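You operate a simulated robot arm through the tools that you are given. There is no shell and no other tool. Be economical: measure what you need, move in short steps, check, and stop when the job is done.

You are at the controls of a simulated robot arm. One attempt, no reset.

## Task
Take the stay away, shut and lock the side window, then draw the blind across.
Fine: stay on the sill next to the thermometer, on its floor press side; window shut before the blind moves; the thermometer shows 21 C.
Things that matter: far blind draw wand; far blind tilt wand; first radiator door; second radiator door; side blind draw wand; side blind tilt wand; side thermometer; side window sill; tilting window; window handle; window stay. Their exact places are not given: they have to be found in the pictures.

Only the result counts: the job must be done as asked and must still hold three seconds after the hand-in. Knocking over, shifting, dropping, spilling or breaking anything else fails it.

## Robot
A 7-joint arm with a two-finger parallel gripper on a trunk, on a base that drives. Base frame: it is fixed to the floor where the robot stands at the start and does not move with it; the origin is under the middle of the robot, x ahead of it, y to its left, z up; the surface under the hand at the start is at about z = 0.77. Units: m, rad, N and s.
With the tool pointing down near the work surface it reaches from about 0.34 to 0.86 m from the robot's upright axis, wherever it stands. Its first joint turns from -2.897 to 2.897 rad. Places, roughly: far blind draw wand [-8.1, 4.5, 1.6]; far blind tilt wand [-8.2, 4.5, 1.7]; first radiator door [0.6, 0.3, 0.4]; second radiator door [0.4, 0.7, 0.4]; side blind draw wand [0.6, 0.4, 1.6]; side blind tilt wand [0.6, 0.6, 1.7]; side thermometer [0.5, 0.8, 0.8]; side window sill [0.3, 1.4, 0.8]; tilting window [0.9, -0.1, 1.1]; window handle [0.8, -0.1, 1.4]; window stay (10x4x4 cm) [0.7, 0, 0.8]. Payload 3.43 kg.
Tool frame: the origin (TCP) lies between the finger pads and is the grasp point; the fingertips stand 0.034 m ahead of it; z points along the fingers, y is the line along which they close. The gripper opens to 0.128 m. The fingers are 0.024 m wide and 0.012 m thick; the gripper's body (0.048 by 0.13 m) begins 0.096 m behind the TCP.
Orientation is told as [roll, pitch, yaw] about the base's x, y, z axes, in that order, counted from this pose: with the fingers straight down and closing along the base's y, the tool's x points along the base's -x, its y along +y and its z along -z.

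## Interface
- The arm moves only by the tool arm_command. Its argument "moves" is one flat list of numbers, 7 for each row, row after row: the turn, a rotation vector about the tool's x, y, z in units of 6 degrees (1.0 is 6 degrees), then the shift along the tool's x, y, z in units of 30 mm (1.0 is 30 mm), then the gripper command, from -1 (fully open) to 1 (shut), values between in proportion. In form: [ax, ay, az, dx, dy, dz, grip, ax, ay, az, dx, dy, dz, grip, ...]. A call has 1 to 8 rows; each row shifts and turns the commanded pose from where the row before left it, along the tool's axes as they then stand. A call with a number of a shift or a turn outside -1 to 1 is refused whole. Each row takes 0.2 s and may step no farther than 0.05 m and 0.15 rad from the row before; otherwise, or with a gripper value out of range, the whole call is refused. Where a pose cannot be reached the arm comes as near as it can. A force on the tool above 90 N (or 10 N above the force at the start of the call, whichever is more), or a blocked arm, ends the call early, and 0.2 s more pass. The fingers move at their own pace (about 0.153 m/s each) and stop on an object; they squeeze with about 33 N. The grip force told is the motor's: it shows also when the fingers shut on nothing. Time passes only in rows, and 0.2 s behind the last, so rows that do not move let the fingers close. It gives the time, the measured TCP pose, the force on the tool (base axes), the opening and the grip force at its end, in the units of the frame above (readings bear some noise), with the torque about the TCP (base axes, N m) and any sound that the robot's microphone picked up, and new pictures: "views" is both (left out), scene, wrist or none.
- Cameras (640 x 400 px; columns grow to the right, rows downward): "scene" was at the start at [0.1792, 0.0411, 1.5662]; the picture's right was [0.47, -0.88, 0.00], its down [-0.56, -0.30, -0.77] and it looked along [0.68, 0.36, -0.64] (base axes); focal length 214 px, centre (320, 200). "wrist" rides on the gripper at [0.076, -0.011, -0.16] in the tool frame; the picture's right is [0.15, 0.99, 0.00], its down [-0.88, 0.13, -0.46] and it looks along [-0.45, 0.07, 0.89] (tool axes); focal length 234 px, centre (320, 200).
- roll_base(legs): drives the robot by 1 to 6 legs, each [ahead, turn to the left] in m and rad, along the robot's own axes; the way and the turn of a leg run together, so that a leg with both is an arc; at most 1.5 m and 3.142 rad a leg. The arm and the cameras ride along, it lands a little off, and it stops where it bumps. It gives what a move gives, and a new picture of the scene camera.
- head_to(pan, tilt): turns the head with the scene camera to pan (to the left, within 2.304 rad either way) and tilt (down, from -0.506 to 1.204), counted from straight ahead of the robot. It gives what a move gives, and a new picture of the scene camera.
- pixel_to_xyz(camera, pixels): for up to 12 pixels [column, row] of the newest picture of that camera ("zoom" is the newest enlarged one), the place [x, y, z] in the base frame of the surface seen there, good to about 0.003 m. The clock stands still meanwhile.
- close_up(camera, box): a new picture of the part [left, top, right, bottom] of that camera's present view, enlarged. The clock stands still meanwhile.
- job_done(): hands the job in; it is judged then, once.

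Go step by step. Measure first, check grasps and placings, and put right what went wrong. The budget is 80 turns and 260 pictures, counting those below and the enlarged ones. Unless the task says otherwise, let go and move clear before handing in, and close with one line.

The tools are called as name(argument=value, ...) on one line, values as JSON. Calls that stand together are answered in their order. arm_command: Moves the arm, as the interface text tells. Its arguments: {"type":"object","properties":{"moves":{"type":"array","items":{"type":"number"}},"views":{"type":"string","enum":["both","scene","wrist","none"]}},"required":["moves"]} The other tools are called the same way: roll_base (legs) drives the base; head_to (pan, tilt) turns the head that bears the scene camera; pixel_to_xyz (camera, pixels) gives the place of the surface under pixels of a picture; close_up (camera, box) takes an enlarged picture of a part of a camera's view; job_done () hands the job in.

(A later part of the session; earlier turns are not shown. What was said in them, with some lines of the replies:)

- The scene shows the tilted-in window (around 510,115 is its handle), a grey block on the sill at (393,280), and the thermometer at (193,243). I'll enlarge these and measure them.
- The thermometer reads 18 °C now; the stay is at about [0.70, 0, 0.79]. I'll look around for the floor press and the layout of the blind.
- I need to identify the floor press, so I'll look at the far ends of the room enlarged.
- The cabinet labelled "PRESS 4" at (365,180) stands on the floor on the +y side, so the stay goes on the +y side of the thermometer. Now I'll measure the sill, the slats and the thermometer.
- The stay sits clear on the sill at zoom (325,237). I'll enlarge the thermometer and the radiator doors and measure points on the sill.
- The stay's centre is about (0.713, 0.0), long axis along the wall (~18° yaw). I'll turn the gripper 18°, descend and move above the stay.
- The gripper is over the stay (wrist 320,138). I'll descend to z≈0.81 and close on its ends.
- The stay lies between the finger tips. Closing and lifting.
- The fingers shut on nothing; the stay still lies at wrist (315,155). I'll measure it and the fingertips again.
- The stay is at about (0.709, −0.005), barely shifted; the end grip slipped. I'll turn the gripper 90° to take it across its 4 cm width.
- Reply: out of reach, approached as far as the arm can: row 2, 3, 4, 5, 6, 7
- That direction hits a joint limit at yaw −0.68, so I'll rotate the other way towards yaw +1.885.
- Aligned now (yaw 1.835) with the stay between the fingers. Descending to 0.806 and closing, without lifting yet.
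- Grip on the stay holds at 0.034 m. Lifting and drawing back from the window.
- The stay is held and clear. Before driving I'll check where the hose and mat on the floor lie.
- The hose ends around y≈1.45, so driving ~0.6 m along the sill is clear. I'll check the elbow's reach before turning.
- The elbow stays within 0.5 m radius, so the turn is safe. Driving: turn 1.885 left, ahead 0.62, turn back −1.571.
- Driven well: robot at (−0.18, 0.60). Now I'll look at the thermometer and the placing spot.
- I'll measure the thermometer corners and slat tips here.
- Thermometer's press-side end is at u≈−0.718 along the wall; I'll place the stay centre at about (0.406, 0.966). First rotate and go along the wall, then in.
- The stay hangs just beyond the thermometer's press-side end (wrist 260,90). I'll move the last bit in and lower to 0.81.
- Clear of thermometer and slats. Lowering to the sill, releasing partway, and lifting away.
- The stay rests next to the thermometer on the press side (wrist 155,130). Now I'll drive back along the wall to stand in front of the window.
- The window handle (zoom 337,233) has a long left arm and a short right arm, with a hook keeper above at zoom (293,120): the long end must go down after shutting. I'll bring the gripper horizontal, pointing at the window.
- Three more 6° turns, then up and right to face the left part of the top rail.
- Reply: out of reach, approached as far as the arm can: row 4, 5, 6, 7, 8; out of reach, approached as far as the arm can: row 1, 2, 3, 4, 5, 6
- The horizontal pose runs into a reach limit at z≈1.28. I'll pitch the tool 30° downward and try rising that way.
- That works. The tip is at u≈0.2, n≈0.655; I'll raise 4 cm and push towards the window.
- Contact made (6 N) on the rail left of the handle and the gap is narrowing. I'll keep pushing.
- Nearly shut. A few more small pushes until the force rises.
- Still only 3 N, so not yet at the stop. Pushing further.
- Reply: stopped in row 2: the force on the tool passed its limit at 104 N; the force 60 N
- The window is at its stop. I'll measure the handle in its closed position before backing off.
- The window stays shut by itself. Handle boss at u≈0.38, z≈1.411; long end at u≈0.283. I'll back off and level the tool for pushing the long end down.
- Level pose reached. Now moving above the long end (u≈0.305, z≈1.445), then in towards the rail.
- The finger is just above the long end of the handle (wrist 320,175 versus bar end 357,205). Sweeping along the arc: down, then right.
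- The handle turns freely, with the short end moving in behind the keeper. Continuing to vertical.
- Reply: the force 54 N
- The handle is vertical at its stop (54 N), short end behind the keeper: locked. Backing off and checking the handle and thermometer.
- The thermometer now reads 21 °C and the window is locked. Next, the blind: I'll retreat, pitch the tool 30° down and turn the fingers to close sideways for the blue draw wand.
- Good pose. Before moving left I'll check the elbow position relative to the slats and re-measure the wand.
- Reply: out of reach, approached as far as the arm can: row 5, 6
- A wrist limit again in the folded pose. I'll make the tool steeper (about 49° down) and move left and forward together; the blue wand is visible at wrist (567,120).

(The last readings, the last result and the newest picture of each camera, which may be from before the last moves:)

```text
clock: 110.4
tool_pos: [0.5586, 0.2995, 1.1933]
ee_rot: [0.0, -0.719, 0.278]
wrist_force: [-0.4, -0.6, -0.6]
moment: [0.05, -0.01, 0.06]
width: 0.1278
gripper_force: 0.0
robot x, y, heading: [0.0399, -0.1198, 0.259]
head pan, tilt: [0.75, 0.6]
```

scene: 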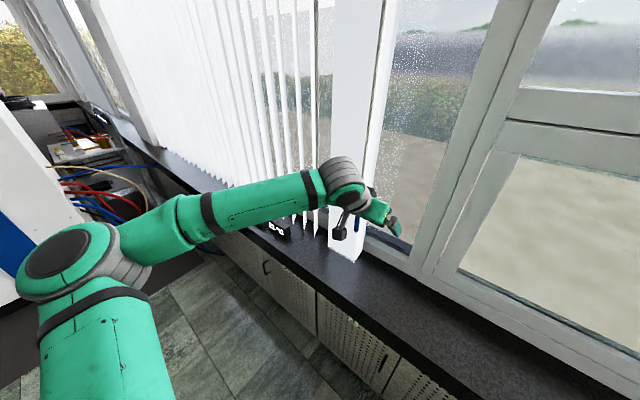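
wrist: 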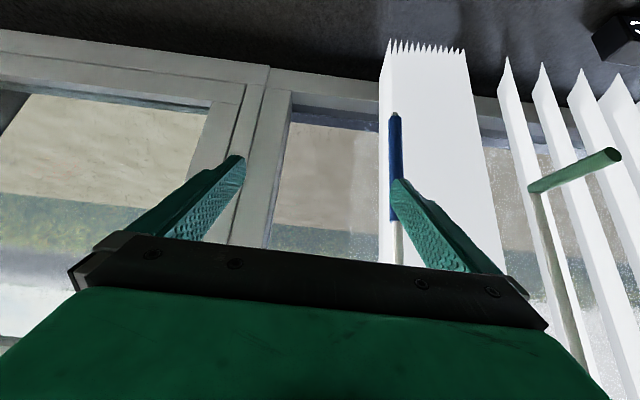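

The blue wand is at wrist (395,160), just beyond the left finger. Measuring it.

pixel_to_xyz(camera="wrist", pixels=[[396, 120], [396, 145], [395, 170], [392, 205], [399, 240], [399, 255], [420, 100], [440, 200], [385, 60], [460, 60]])

```text
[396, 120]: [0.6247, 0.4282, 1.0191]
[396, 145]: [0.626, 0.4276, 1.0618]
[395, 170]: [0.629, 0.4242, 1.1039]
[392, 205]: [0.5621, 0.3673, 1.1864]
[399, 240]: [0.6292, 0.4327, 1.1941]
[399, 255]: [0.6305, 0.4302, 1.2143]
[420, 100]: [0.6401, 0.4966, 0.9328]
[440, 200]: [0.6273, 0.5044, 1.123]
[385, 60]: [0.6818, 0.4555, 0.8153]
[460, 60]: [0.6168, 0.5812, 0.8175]
```

The wand stands at about (0.632, 0.429), handle z 1.01–1.17, with the slat stack just behind. I'll go left, narrow the fingers and move forward around the wand.

arm_command(moves=[0, 0, 0, 0, 1, 0, 0, 0, 0, 0, 0, 1, 0, 0, 0, 0, 0, 0, 1, 0, 0, 0, 0, 0, 0, 0.46, 0, 0, 0, 0, 0, -0.5, 0, 0.8, 0, 0, 0, 0, 0, 0, 0, 0])

```text
clock: 111.8
tool_pos: [0.5576, 0.4082, 1.1843]
ee_rot: [0.002, -0.722, 0.278]
wrist_force: [-0.5, -0.6, -0.7]
moment: [0.0, 0.03, 0.01]
width: 0.0639
gripper_force: 0.1
robot x, y, heading: [0.0364, -0.1206, 0.257]
head pan, tilt: [0.75, 0.6]
```

scene: 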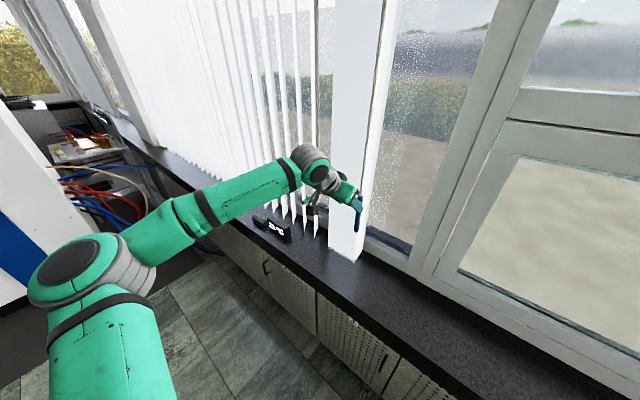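
wrist: 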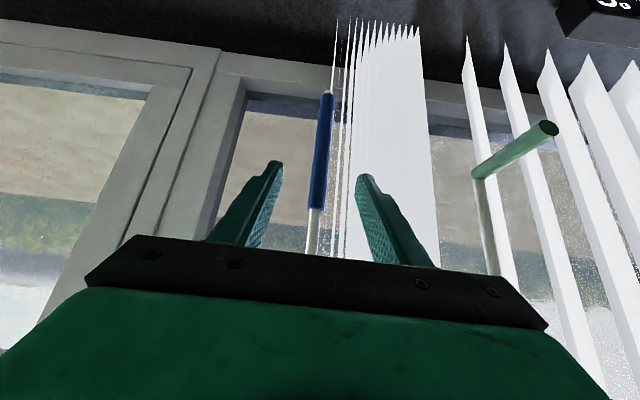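

The wand is centred between the fingers. Moving forward and closing.

arm_command(moves=[0, 0, 0, -0.4, 0, 0.56, 0, 0, 0, 0, -0.4, 0, 0.55, 0, 0, 0, 0, -0.38, 0, 0.55, 0, 0, 0, 0, 0, 0, 0, 0, 0, 0, 0, 0, 0, 0, 1, 0, 0, 0, 0, 0, 0, 1, 0, 0, 0, 0, 0, 0, 1])

```text
clock: 113.4
tool_pos: [0.614, 0.4235, 1.1712]
ee_rot: [0.0, -0.721, 0.275]
wrist_force: [1.2, 2.9, -1.7]
moment: [0.13, -0.43, 0.21]
width: 0.0195
gripper_force: 44.9
robot x, y, heading: [0.0408, -0.118, 0.261]
head pan, tilt: [0.75, 0.6]
```

scene: 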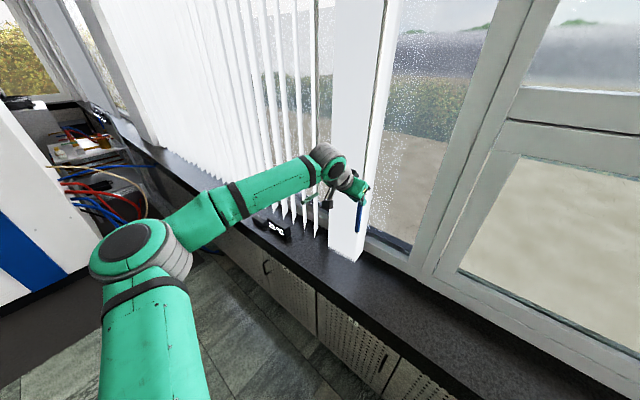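
wrist: 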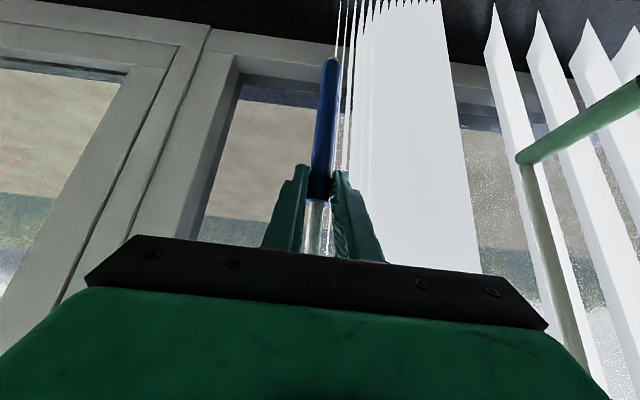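

Gripped the wand (0.0195 m). Pulling it gently along the wall to the right.

arm_command(moves=[0, 0, 0, -0.01, -0.4, 0.01, 1, 0, 0, 0, -0.01, -0.5, 0.01, 1, 0, 0, 0, -0.02, -0.7, 0.02, 1, 0, 0, 0, -0.02, -0.8, 0.02, 1])

```text
clock: 114.4
tool_pos: [0.6366, 0.3523, 1.1712]
ee_rot: [0.001, -0.724, 0.275]
wrist_force: [8.1, 0.7, 12.2]
moment: [-0.16, 0.0, -0.25]
width: 0.0198
gripper_force: 45.2
robot x, y, heading: [0.0373, -0.1144, 0.258]
head pan, tilt: [0.75, 0.6]
```

scene: 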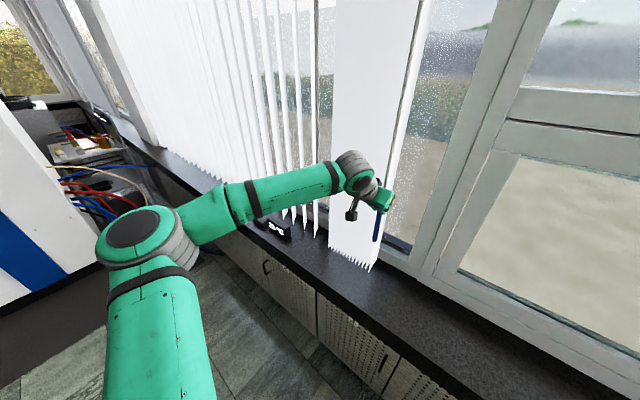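
wrist: 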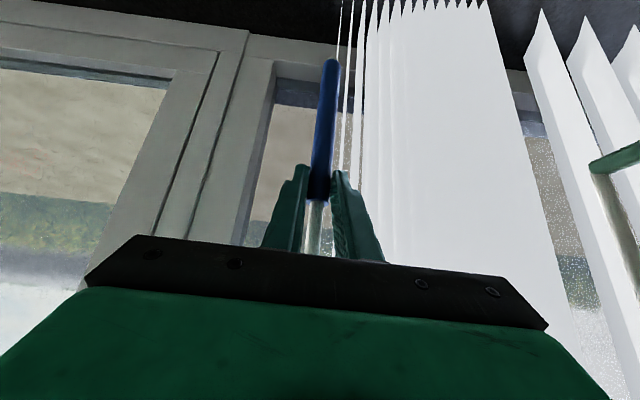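

The blind follows with low force. Continuing the pull.

arm_command(moves=[0, 0, 0, -0.02, -0.8, 0.02, 1, 0, 0, 0, -0.02, -0.8, 0.02, 1, 0, 0, 0, -0.02, -0.8, 0.02, 1, 0, 0, 0, -0.02, -0.8, 0.02, 1, 0, 0, 0, -0.02, -0.8, 0.02, 1, 0, 0, 0, -0.02, -0.8, 0.02, 1, 0, 0, 0, -0.02, -0.8, 0.02, 1])

```text
clock: 116.0
tool_pos: [0.6886, 0.1915, 1.1707]
ee_rot: [-0.001, -0.722, 0.276]
wrist_force: [9.4, 0.7, 18.1]
moment: [-0.17, 0.04, -0.25]
width: 0.0199
gripper_force: 45.1
robot x, y, heading: [0.0405, -0.115, 0.257]
head pan, tilt: [0.75, 0.6]
```

scene: 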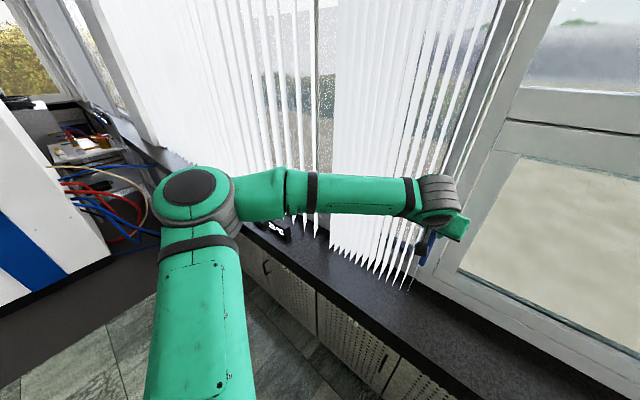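
wrist: 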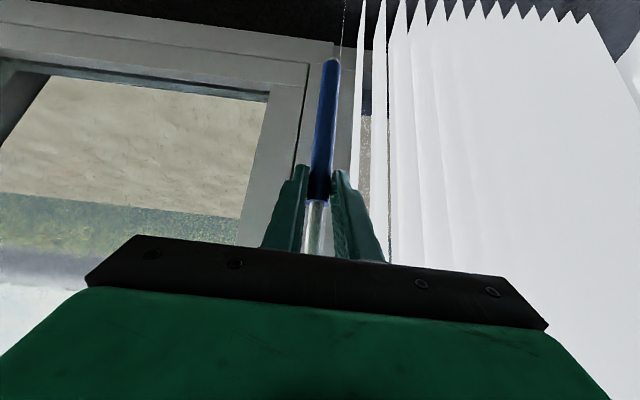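

Going well; continuing right.

arm_command(moves=[0, 0, 0, -0.02, -0.8, 0.02, 1, 0, 0, 0, -0.02, -0.8, 0.02, 1, 0, 0, 0, -0.02, -0.8, 0.02, 1, 0, 0, 0, -0.02, -0.8, 0.02, 1, 0, 0, 0, -0.02, -0.8, 0.02, 1, 0, 0, 0, -0.02, -0.8, 0.02, 1, 0, 0, 0, -0.02, -0.8, 0.02, 1])

head_to(pan=0.1, tilt=0.1)

```text
clock: 117.6
tool_pos: [0.74, 0.0308, 1.1699]
ee_rot: [-0.002, -0.723, 0.277]
wrist_force: [-6.3, -4.6, 29.0]
moment: [0.11, -0.6, -0.17]
width: 0.0192
gripper_force: 44.5
robot x, y, heading: [0.0371, -0.115, 0.262]
head pan, tilt: [0.75, 0.6]
```

scene: 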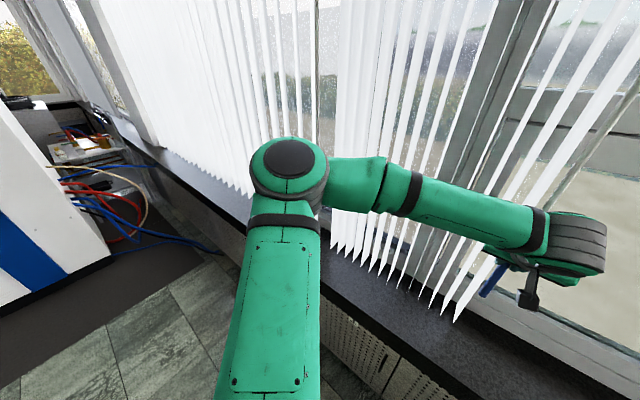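
wrist: 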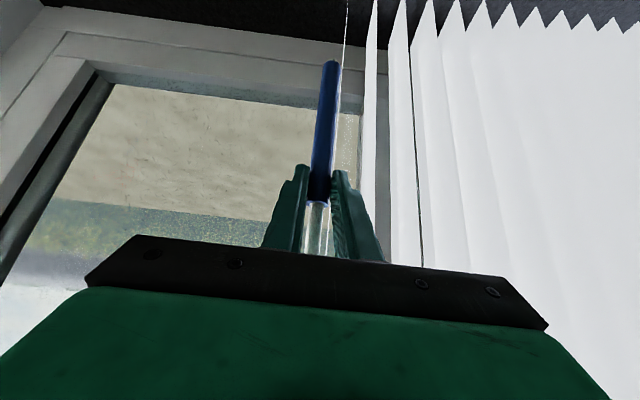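

```text
clock: 118.6
tool_pos: [0.7415, 0.0315, 1.1683]
ee_rot: [-0.001, -0.724, 0.277]
wrist_force: [-11.3, -6.9, 27.6]
moment: [0.05, -0.43, -0.12]
width: 0.0196
gripper_force: 45.2
robot x, y, heading: [0.039, -0.1157, 0.261]
head pan, tilt: [0.099, 0.099]
```

scene: 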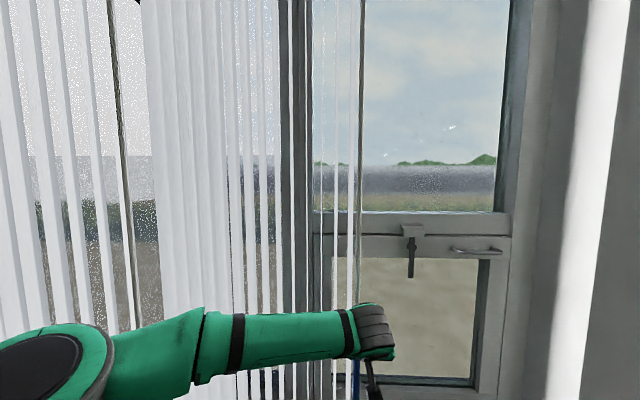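

Blind is about half across the remaining opening; z-force is 29 N, so I'll ease upward a few mm while continuing.

arm_command(moves=[0, 0, 0, -0.07, -0.6, -0.08, 1, 0, 0, 0, -0.07, -0.8, -0.06, 1, 0, 0, 0, -0.02, -0.8, 0.02, 1, 0, 0, 0, -0.02, -0.8, 0.02, 1, 0, 0, 0, -0.02, -0.8, 0.02, 1, 0, 0, 0, -0.02, -0.8, 0.02, 1, 0, 0, 0, -0.02, -0.8, 0.02, 1])

```text
clock: 120.2
tool_pos: [0.7891, -0.121, 1.1715]
ee_rot: [0.0, -0.72, 0.276]
wrist_force: [4.9, -1.8, -28.4]
moment: [-0.27, 0.75, -0.18]
width: 0.0199
gripper_force: 45.4
robot x, y, heading: [0.0366, -0.1191, 0.258]
head pan, tilt: [0.099, 0.099]
```

scene: 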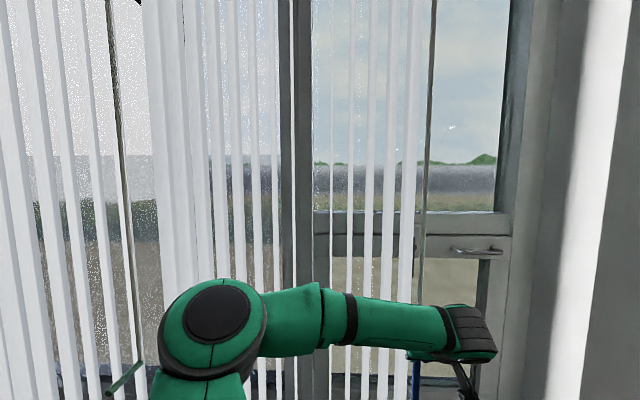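
wrist: 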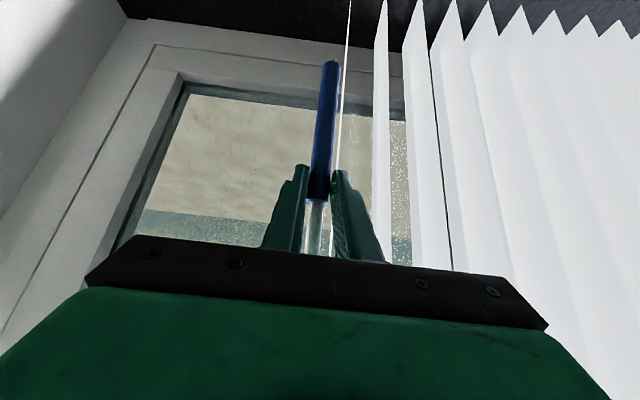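

Past the locked handle now. I'll lower 2 mm to relieve the force and continue.

arm_command(moves=[0, 0, 0, 0.03, -0.6, 0.06, 1, 0, 0, 0, -0.02, -0.8, 0.02, 1, 0, 0, 0, -0.02, -0.8, 0.02, 1, 0, 0, 0, -0.02, -0.8, 0.02, 1, 0, 0, 0, -0.02, -0.8, 0.02, 1])

head_to(pan=0.0, tilt=-0.35)

```text
clock: 121.4
tool_pos: [0.8239, -0.2294, 1.1717]
ee_rot: [-0.002, -0.72, 0.279]
wrist_force: [-2.4, -3.1, -21.5]
moment: [-0.36, 0.97, -0.22]
width: 0.0195
gripper_force: 45.4
robot x, y, heading: [0.0429, -0.1176, 0.259]
head pan, tilt: [0.099, 0.099]
```

scene: 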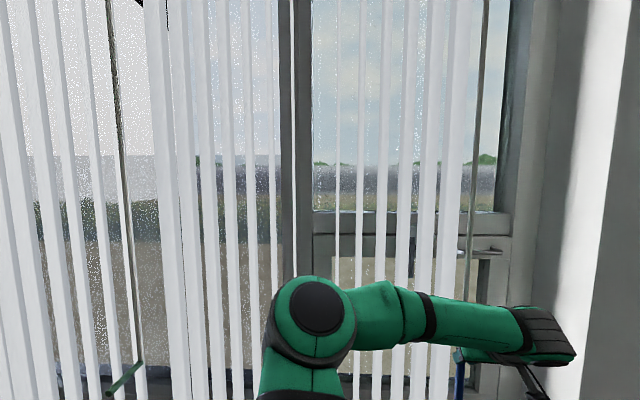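
wrist: 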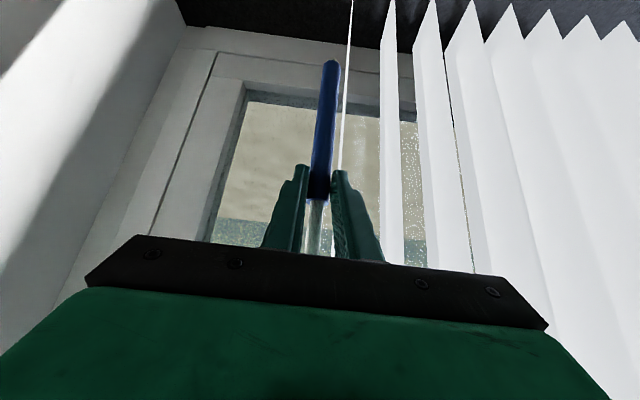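

```text
clock: 122.3
tool_pos: [0.8252, -0.2292, 1.1709]
ee_rot: [0.003, -0.721, 0.278]
wrist_force: [-4.1, -5.5, -18.9]
moment: [-0.37, 0.84, -0.14]
width: 0.0197
gripper_force: 44.8
robot x, y, heading: [0.0344, -0.1187, 0.258]
head pan, tilt: [0.0, -0.351]
```

scene: 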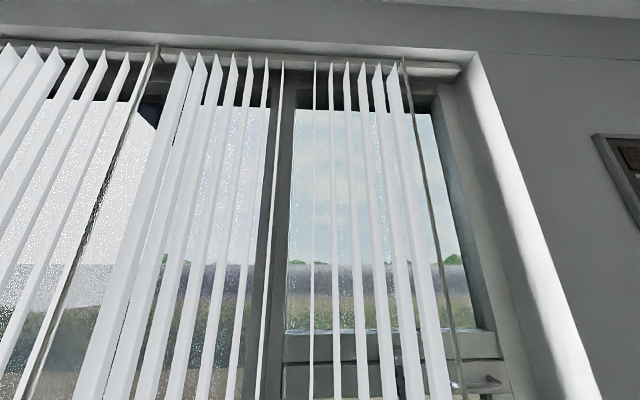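

The carrier (scene 403,65) still has some rail left to the end at (475,65). I'll check the distance to the reveal, then continue.

pixel_to_xyz(camera="wrist", pixels=[[60, 150], [120, 120], [160, 70], [190, 100], [30, 250], [225, 120]])

pixel_to_xyz(camera="scene", pixels=[[403, 68], [465, 70], [390, 75], [480, 200], [500, 200], [455, 75]])

```text
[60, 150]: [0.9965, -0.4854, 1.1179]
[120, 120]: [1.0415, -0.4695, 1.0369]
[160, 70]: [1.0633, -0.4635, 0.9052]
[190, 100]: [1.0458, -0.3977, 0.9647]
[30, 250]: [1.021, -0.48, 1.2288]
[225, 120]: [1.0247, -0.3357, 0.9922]
```

```text
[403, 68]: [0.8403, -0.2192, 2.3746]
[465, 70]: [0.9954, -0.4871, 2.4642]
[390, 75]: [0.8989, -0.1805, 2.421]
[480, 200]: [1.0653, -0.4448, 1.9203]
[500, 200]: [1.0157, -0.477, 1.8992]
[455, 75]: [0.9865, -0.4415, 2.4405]
```

The reveal is at u≈0.77, so ~0.2 m further is available. Continuing in steps.

arm_command(moves=[0, 0, 0, 0.02, -0.6, 0.04, 1, 0, 0, 0, -0.02, -0.7, 0.02, 1, 0, 0, 0, -0.02, -0.7, 0.02, 1, 0, 0, 0, -0.02, -0.7, 0.02, 1], views="wrist")

arm_command(moves=[0, 0, 0, -0.02, -0.6, 0.02, 1, 0, 0, 0, -0.02, -0.6, 0.02, 1, 0, 0, 0, -0.02, -0.6, 0.02, 1])

```text
clock: 123.3
tool_pos: [0.8494, -0.3076, 1.1722]
ee_rot: [0.001, -0.722, 0.277]
wrist_force: [-5.4, -3.1, -12.6]
moment: [-0.47, 0.86, -0.22]
width: 0.02
gripper_force: 45.0
robot x, y, heading: [0.0361, -0.1186, 0.262]
head pan, tilt: [0.0, -0.351]
```

wrist: 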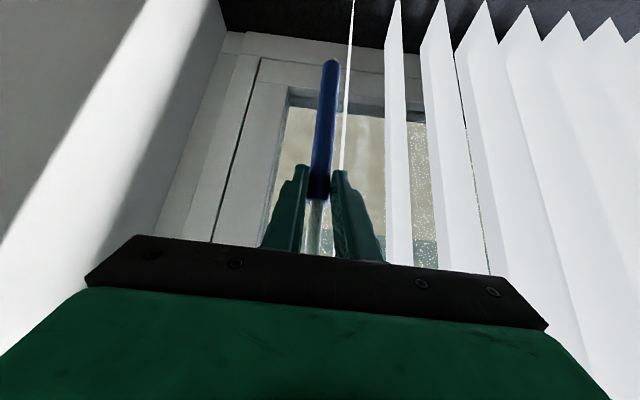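

```text
clock: 124.1
tool_pos: [0.8662, -0.3573, 1.1722]
ee_rot: [-0.002, -0.724, 0.279]
wrist_force: [-0.1, -1.2, -3.3]
moment: [-0.4, 0.71, -0.17]
width: 0.0196
gripper_force: 45.1
robot x, y, heading: [0.0384, -0.119, 0.258]
head pan, tilt: [0.0, -0.351]
```

scene: 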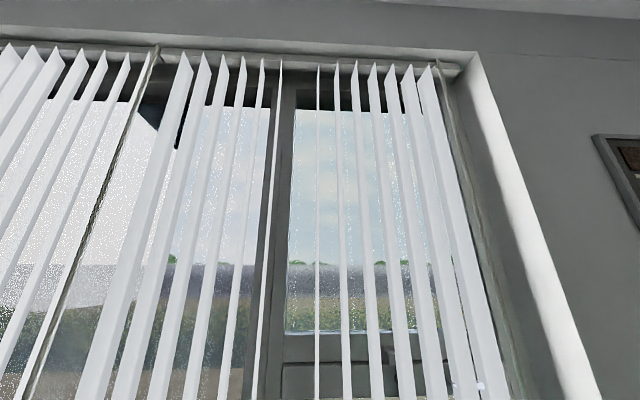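
wrist: 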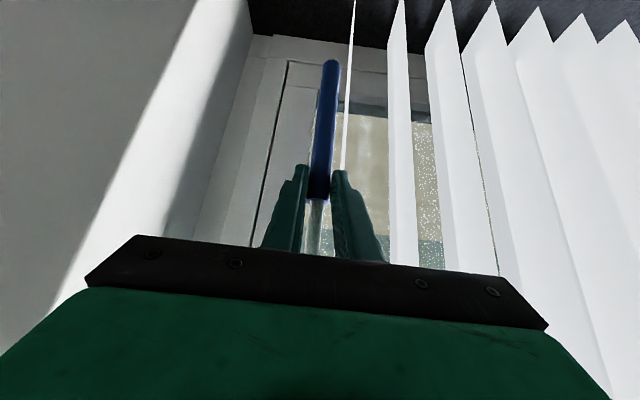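

Carrier near the rail end now (scene 438,66). A few more small steps until it stops.

arm_command(moves=[0, 0, 0, -0.02, -0.5, 0.02, 1, 0, 0, 0, -0.02, -0.5, 0.02, 1, 0, 0, 0, -0.02, -0.5, 0.02, 1, 0, 0, 0, -0.02, -0.4, 0.02, 1])

```text
clock: 125.1
tool_pos: [0.8839, -0.4136, 1.173]
ee_rot: [-0.002, -0.722, 0.277]
wrist_force: [-17.7, -6.4, 12.5]
moment: [-0.28, 0.86, -0.14]
width: 0.0196
gripper_force: 45.0
robot x, y, heading: [0.0378, -0.1122, 0.264]
head pan, tilt: [0.0, -0.351]
```

scene: 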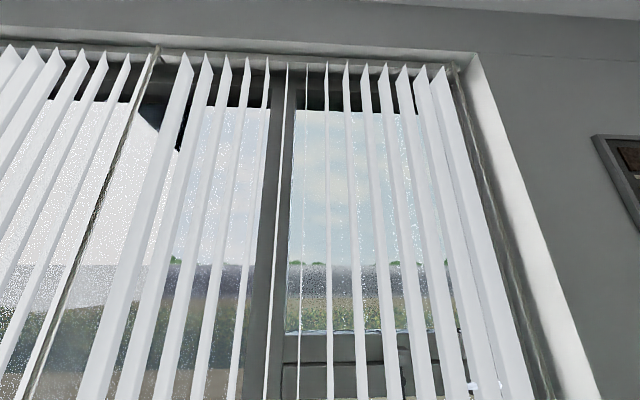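
wrist: 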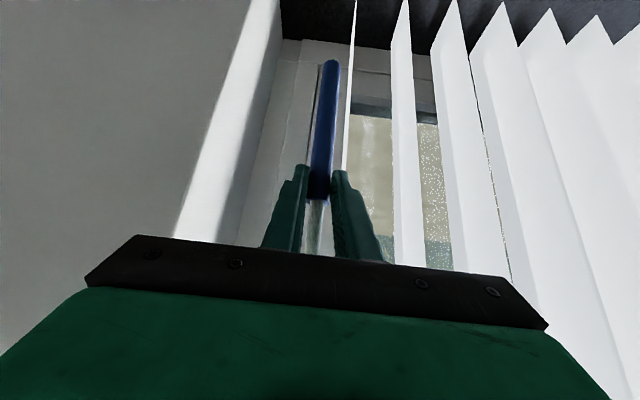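

Almost at the rail's end (carrier 455,68). Two more small steps, watching the sideways force.

arm_command(moves=[0, 0, 0, 0, -0.3, 0, 1, 0, 0, 0, 0, -0.3, 0, 1, 0, 0, 0, 0, 0, 0, 1])

close_up(camera="scene", box=[400, 40, 496, 100])

```text
clock: 125.9
tool_pos: [0.8888, -0.4299, 1.1732]
ee_rot: [0.001, -0.724, 0.278]
wrist_force: [-16.3, -5.1, 18.9]
moment: [-0.11, 0.43, 0.0]
width: 0.0195
gripper_force: 45.3
robot x, y, heading: [0.0394, -0.1201, 0.26]
head pan, tilt: [0.0, -0.351]
```

scene: 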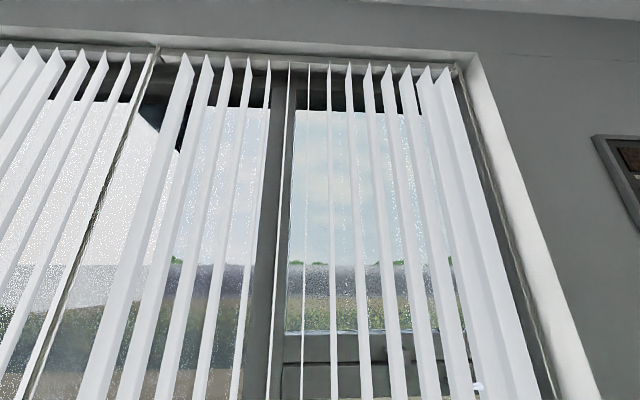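
wrist: 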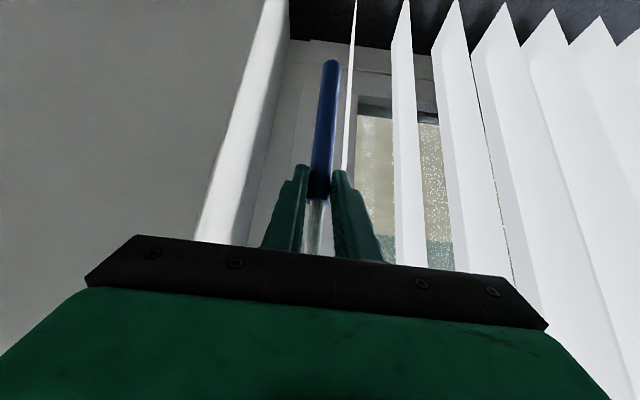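

```text
6.67 times, centred on (448, 70) of scene
```

zoom: 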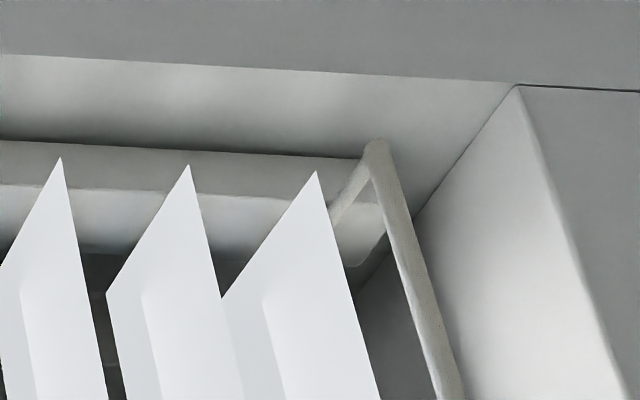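

The wand hook is now at the very end of the rail (zoom 375 of 385). One last small nudge, then I'll release.

arm_command(moves=[0, 0, 0, 0, -0.15, 0, 1, 0, 0, 0, 0, -0.15, 0, 1, 0, 0, 0, 0, 0, 0, 1], views="none")

close_up(camera="scene", box=[400, 40, 496, 100])

```text
clock: 126.7
tool_pos: [0.8916, -0.4374, 1.1717]
ee_rot: [0.0, -0.724, 0.279]
wrist_force: [-18.0, -4.5, 21.1]
moment: [0.27, -0.64, -0.06]
width: 0.0198
gripper_force: 44.6
robot x, y, heading: [0.0402, -0.1176, 0.259]
head pan, tilt: [0.0, -0.351]
```

```text
6.67 times, centred on (448, 70) of scene
```

zoom: 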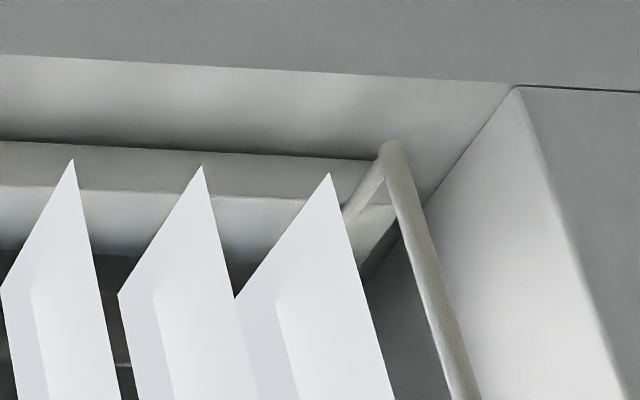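

The wand reaches past the rail end — fully drawn. Releasing and backing straight away.

arm_command(moves=[0, 0, 0, 0, 0, 0, 0.2, 0, 0, 0, 0, 0, 0, 0.2, 0, 0, 0, 0.35, 0, -0.3, 0.2, 0, 0, 0, 0.75, 0, -0.66, 0.2, 0, 0, 0, 0.75, 0, -0.66, 0.2, 0, 0, 0, 0.75, 0, -0.66, 0.2, 0, 0, 0, 0.75, 0.5, -0.66, 0.2, 0, 0, 0, 0.75, 0.5, -0.66, 0.2])

head_to(pan=0.0, tilt=0.15)

close_up(camera="scene", box=[320, 150, 560, 300])

head_to(pan=0.8, tilt=0.5)

close_up(camera="scene", box=[200, 100, 440, 250])

```text
clock: 128.5
tool_pos: [0.7277, -0.4529, 1.1705]
ee_rot: [-0.002, -0.723, 0.277]
wrist_force: [0.4, -0.4, 0.5]
moment: [0.0, -0.01, 0.03]
width: 0.0511
gripper_force: 0.0
robot x, y, heading: [0.0366, -0.1191, 0.26]
head pan, tilt: [0.0, -0.351]
```

scene: 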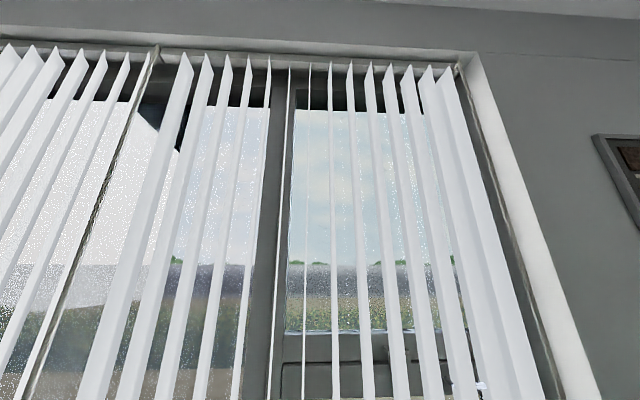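
wrist: 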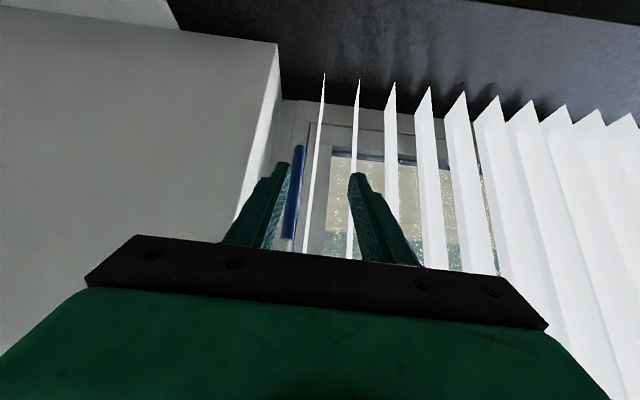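

```text
clock: 129.4
tool_pos: [0.7279, -0.4535, 1.1702]
ee_rot: [0.002, -0.72, 0.278]
wrist_force: [0.6, 0.0, -0.6]
moment: [0.0, 0.01, 0.01]
width: 0.0513
gripper_force: 0.0
robot x, y, heading: [0.0391, -0.1182, 0.259]
head pan, tilt: [0.0, 0.15]
```

scene: 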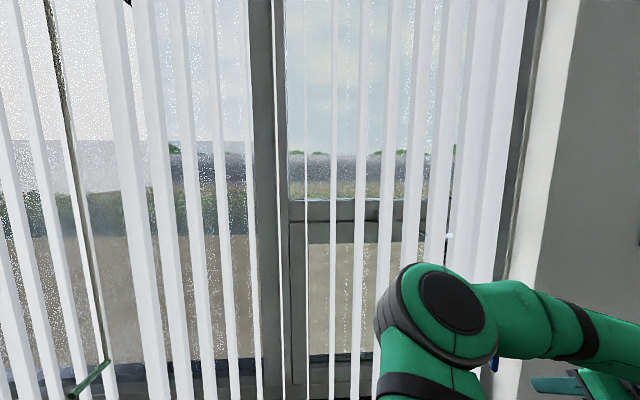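

```text
2.67 times, centred on (440, 225) of scene
```

zoom: 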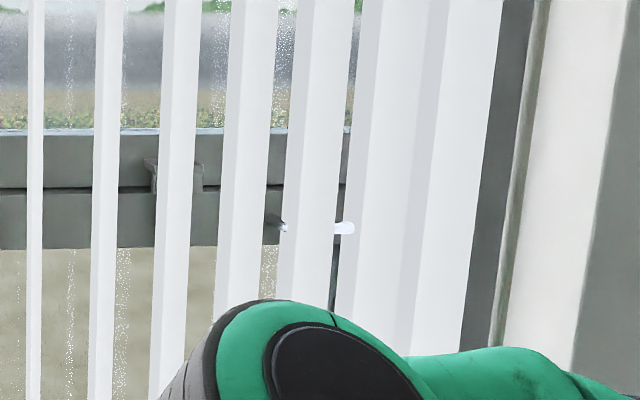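

```text
clock: 130.6
tool_pos: [0.7282, -0.4533, 1.1711]
ee_rot: [0.002, -0.721, 0.277]
wrist_force: [-0.8, 0.1, 0.3]
moment: [-0.03, 0.01, 0.02]
width: 0.051
gripper_force: 0.1
robot x, y, heading: [0.0384, -0.1168, 0.253]
head pan, tilt: [0.799, 0.499]
```

scene: 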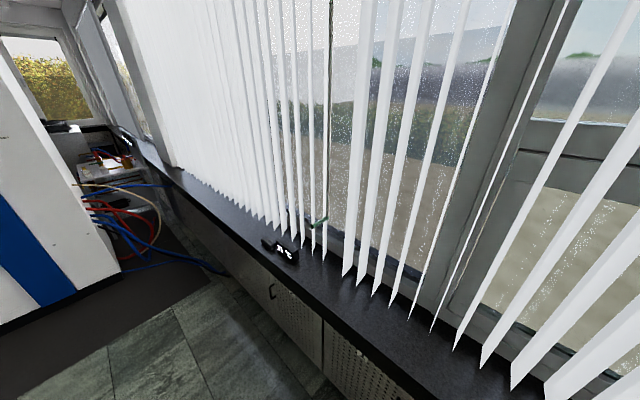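

```text
2.67 times, centred on (320, 175) of scene
```

zoom: 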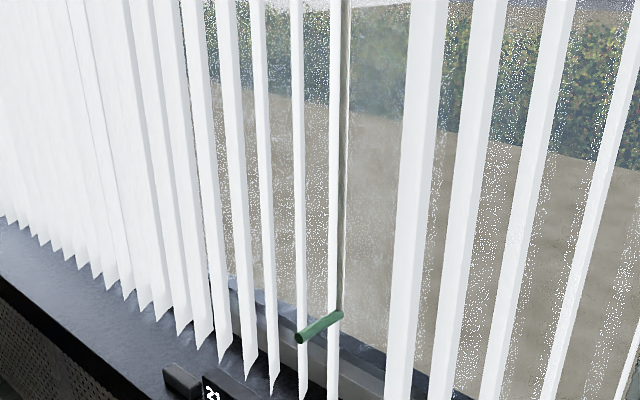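

The blind spans the whole opening and nothing else moved. A last check of the thermometer and stay.

close_up(camera="scene", box=[248, 225, 312, 265])

```text
10.00 times, centred on (280, 245) of scene
```

zoom: 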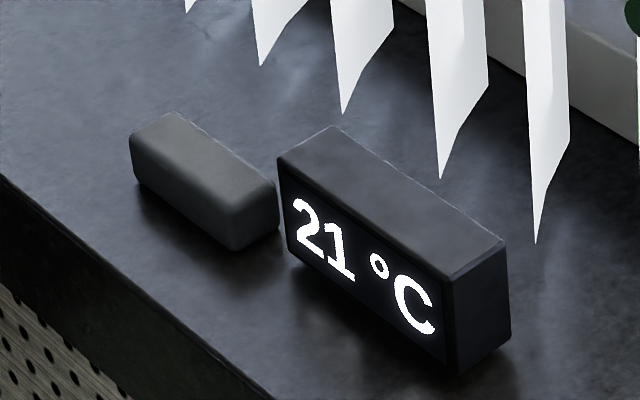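

The stay sits next to the thermometer on the press side, the thermometer shows 21 °C, the window is locked and the blind is drawn. Handing in.

job_done()

```text
The job is handed in.
```

I put the stay on the sill next to the thermometer, on the side facing PRESS 4, which I took to be the floor press. I shut and locked the side window, then drew the blind fully across; the thermometer showed 21 °C at hand-in.
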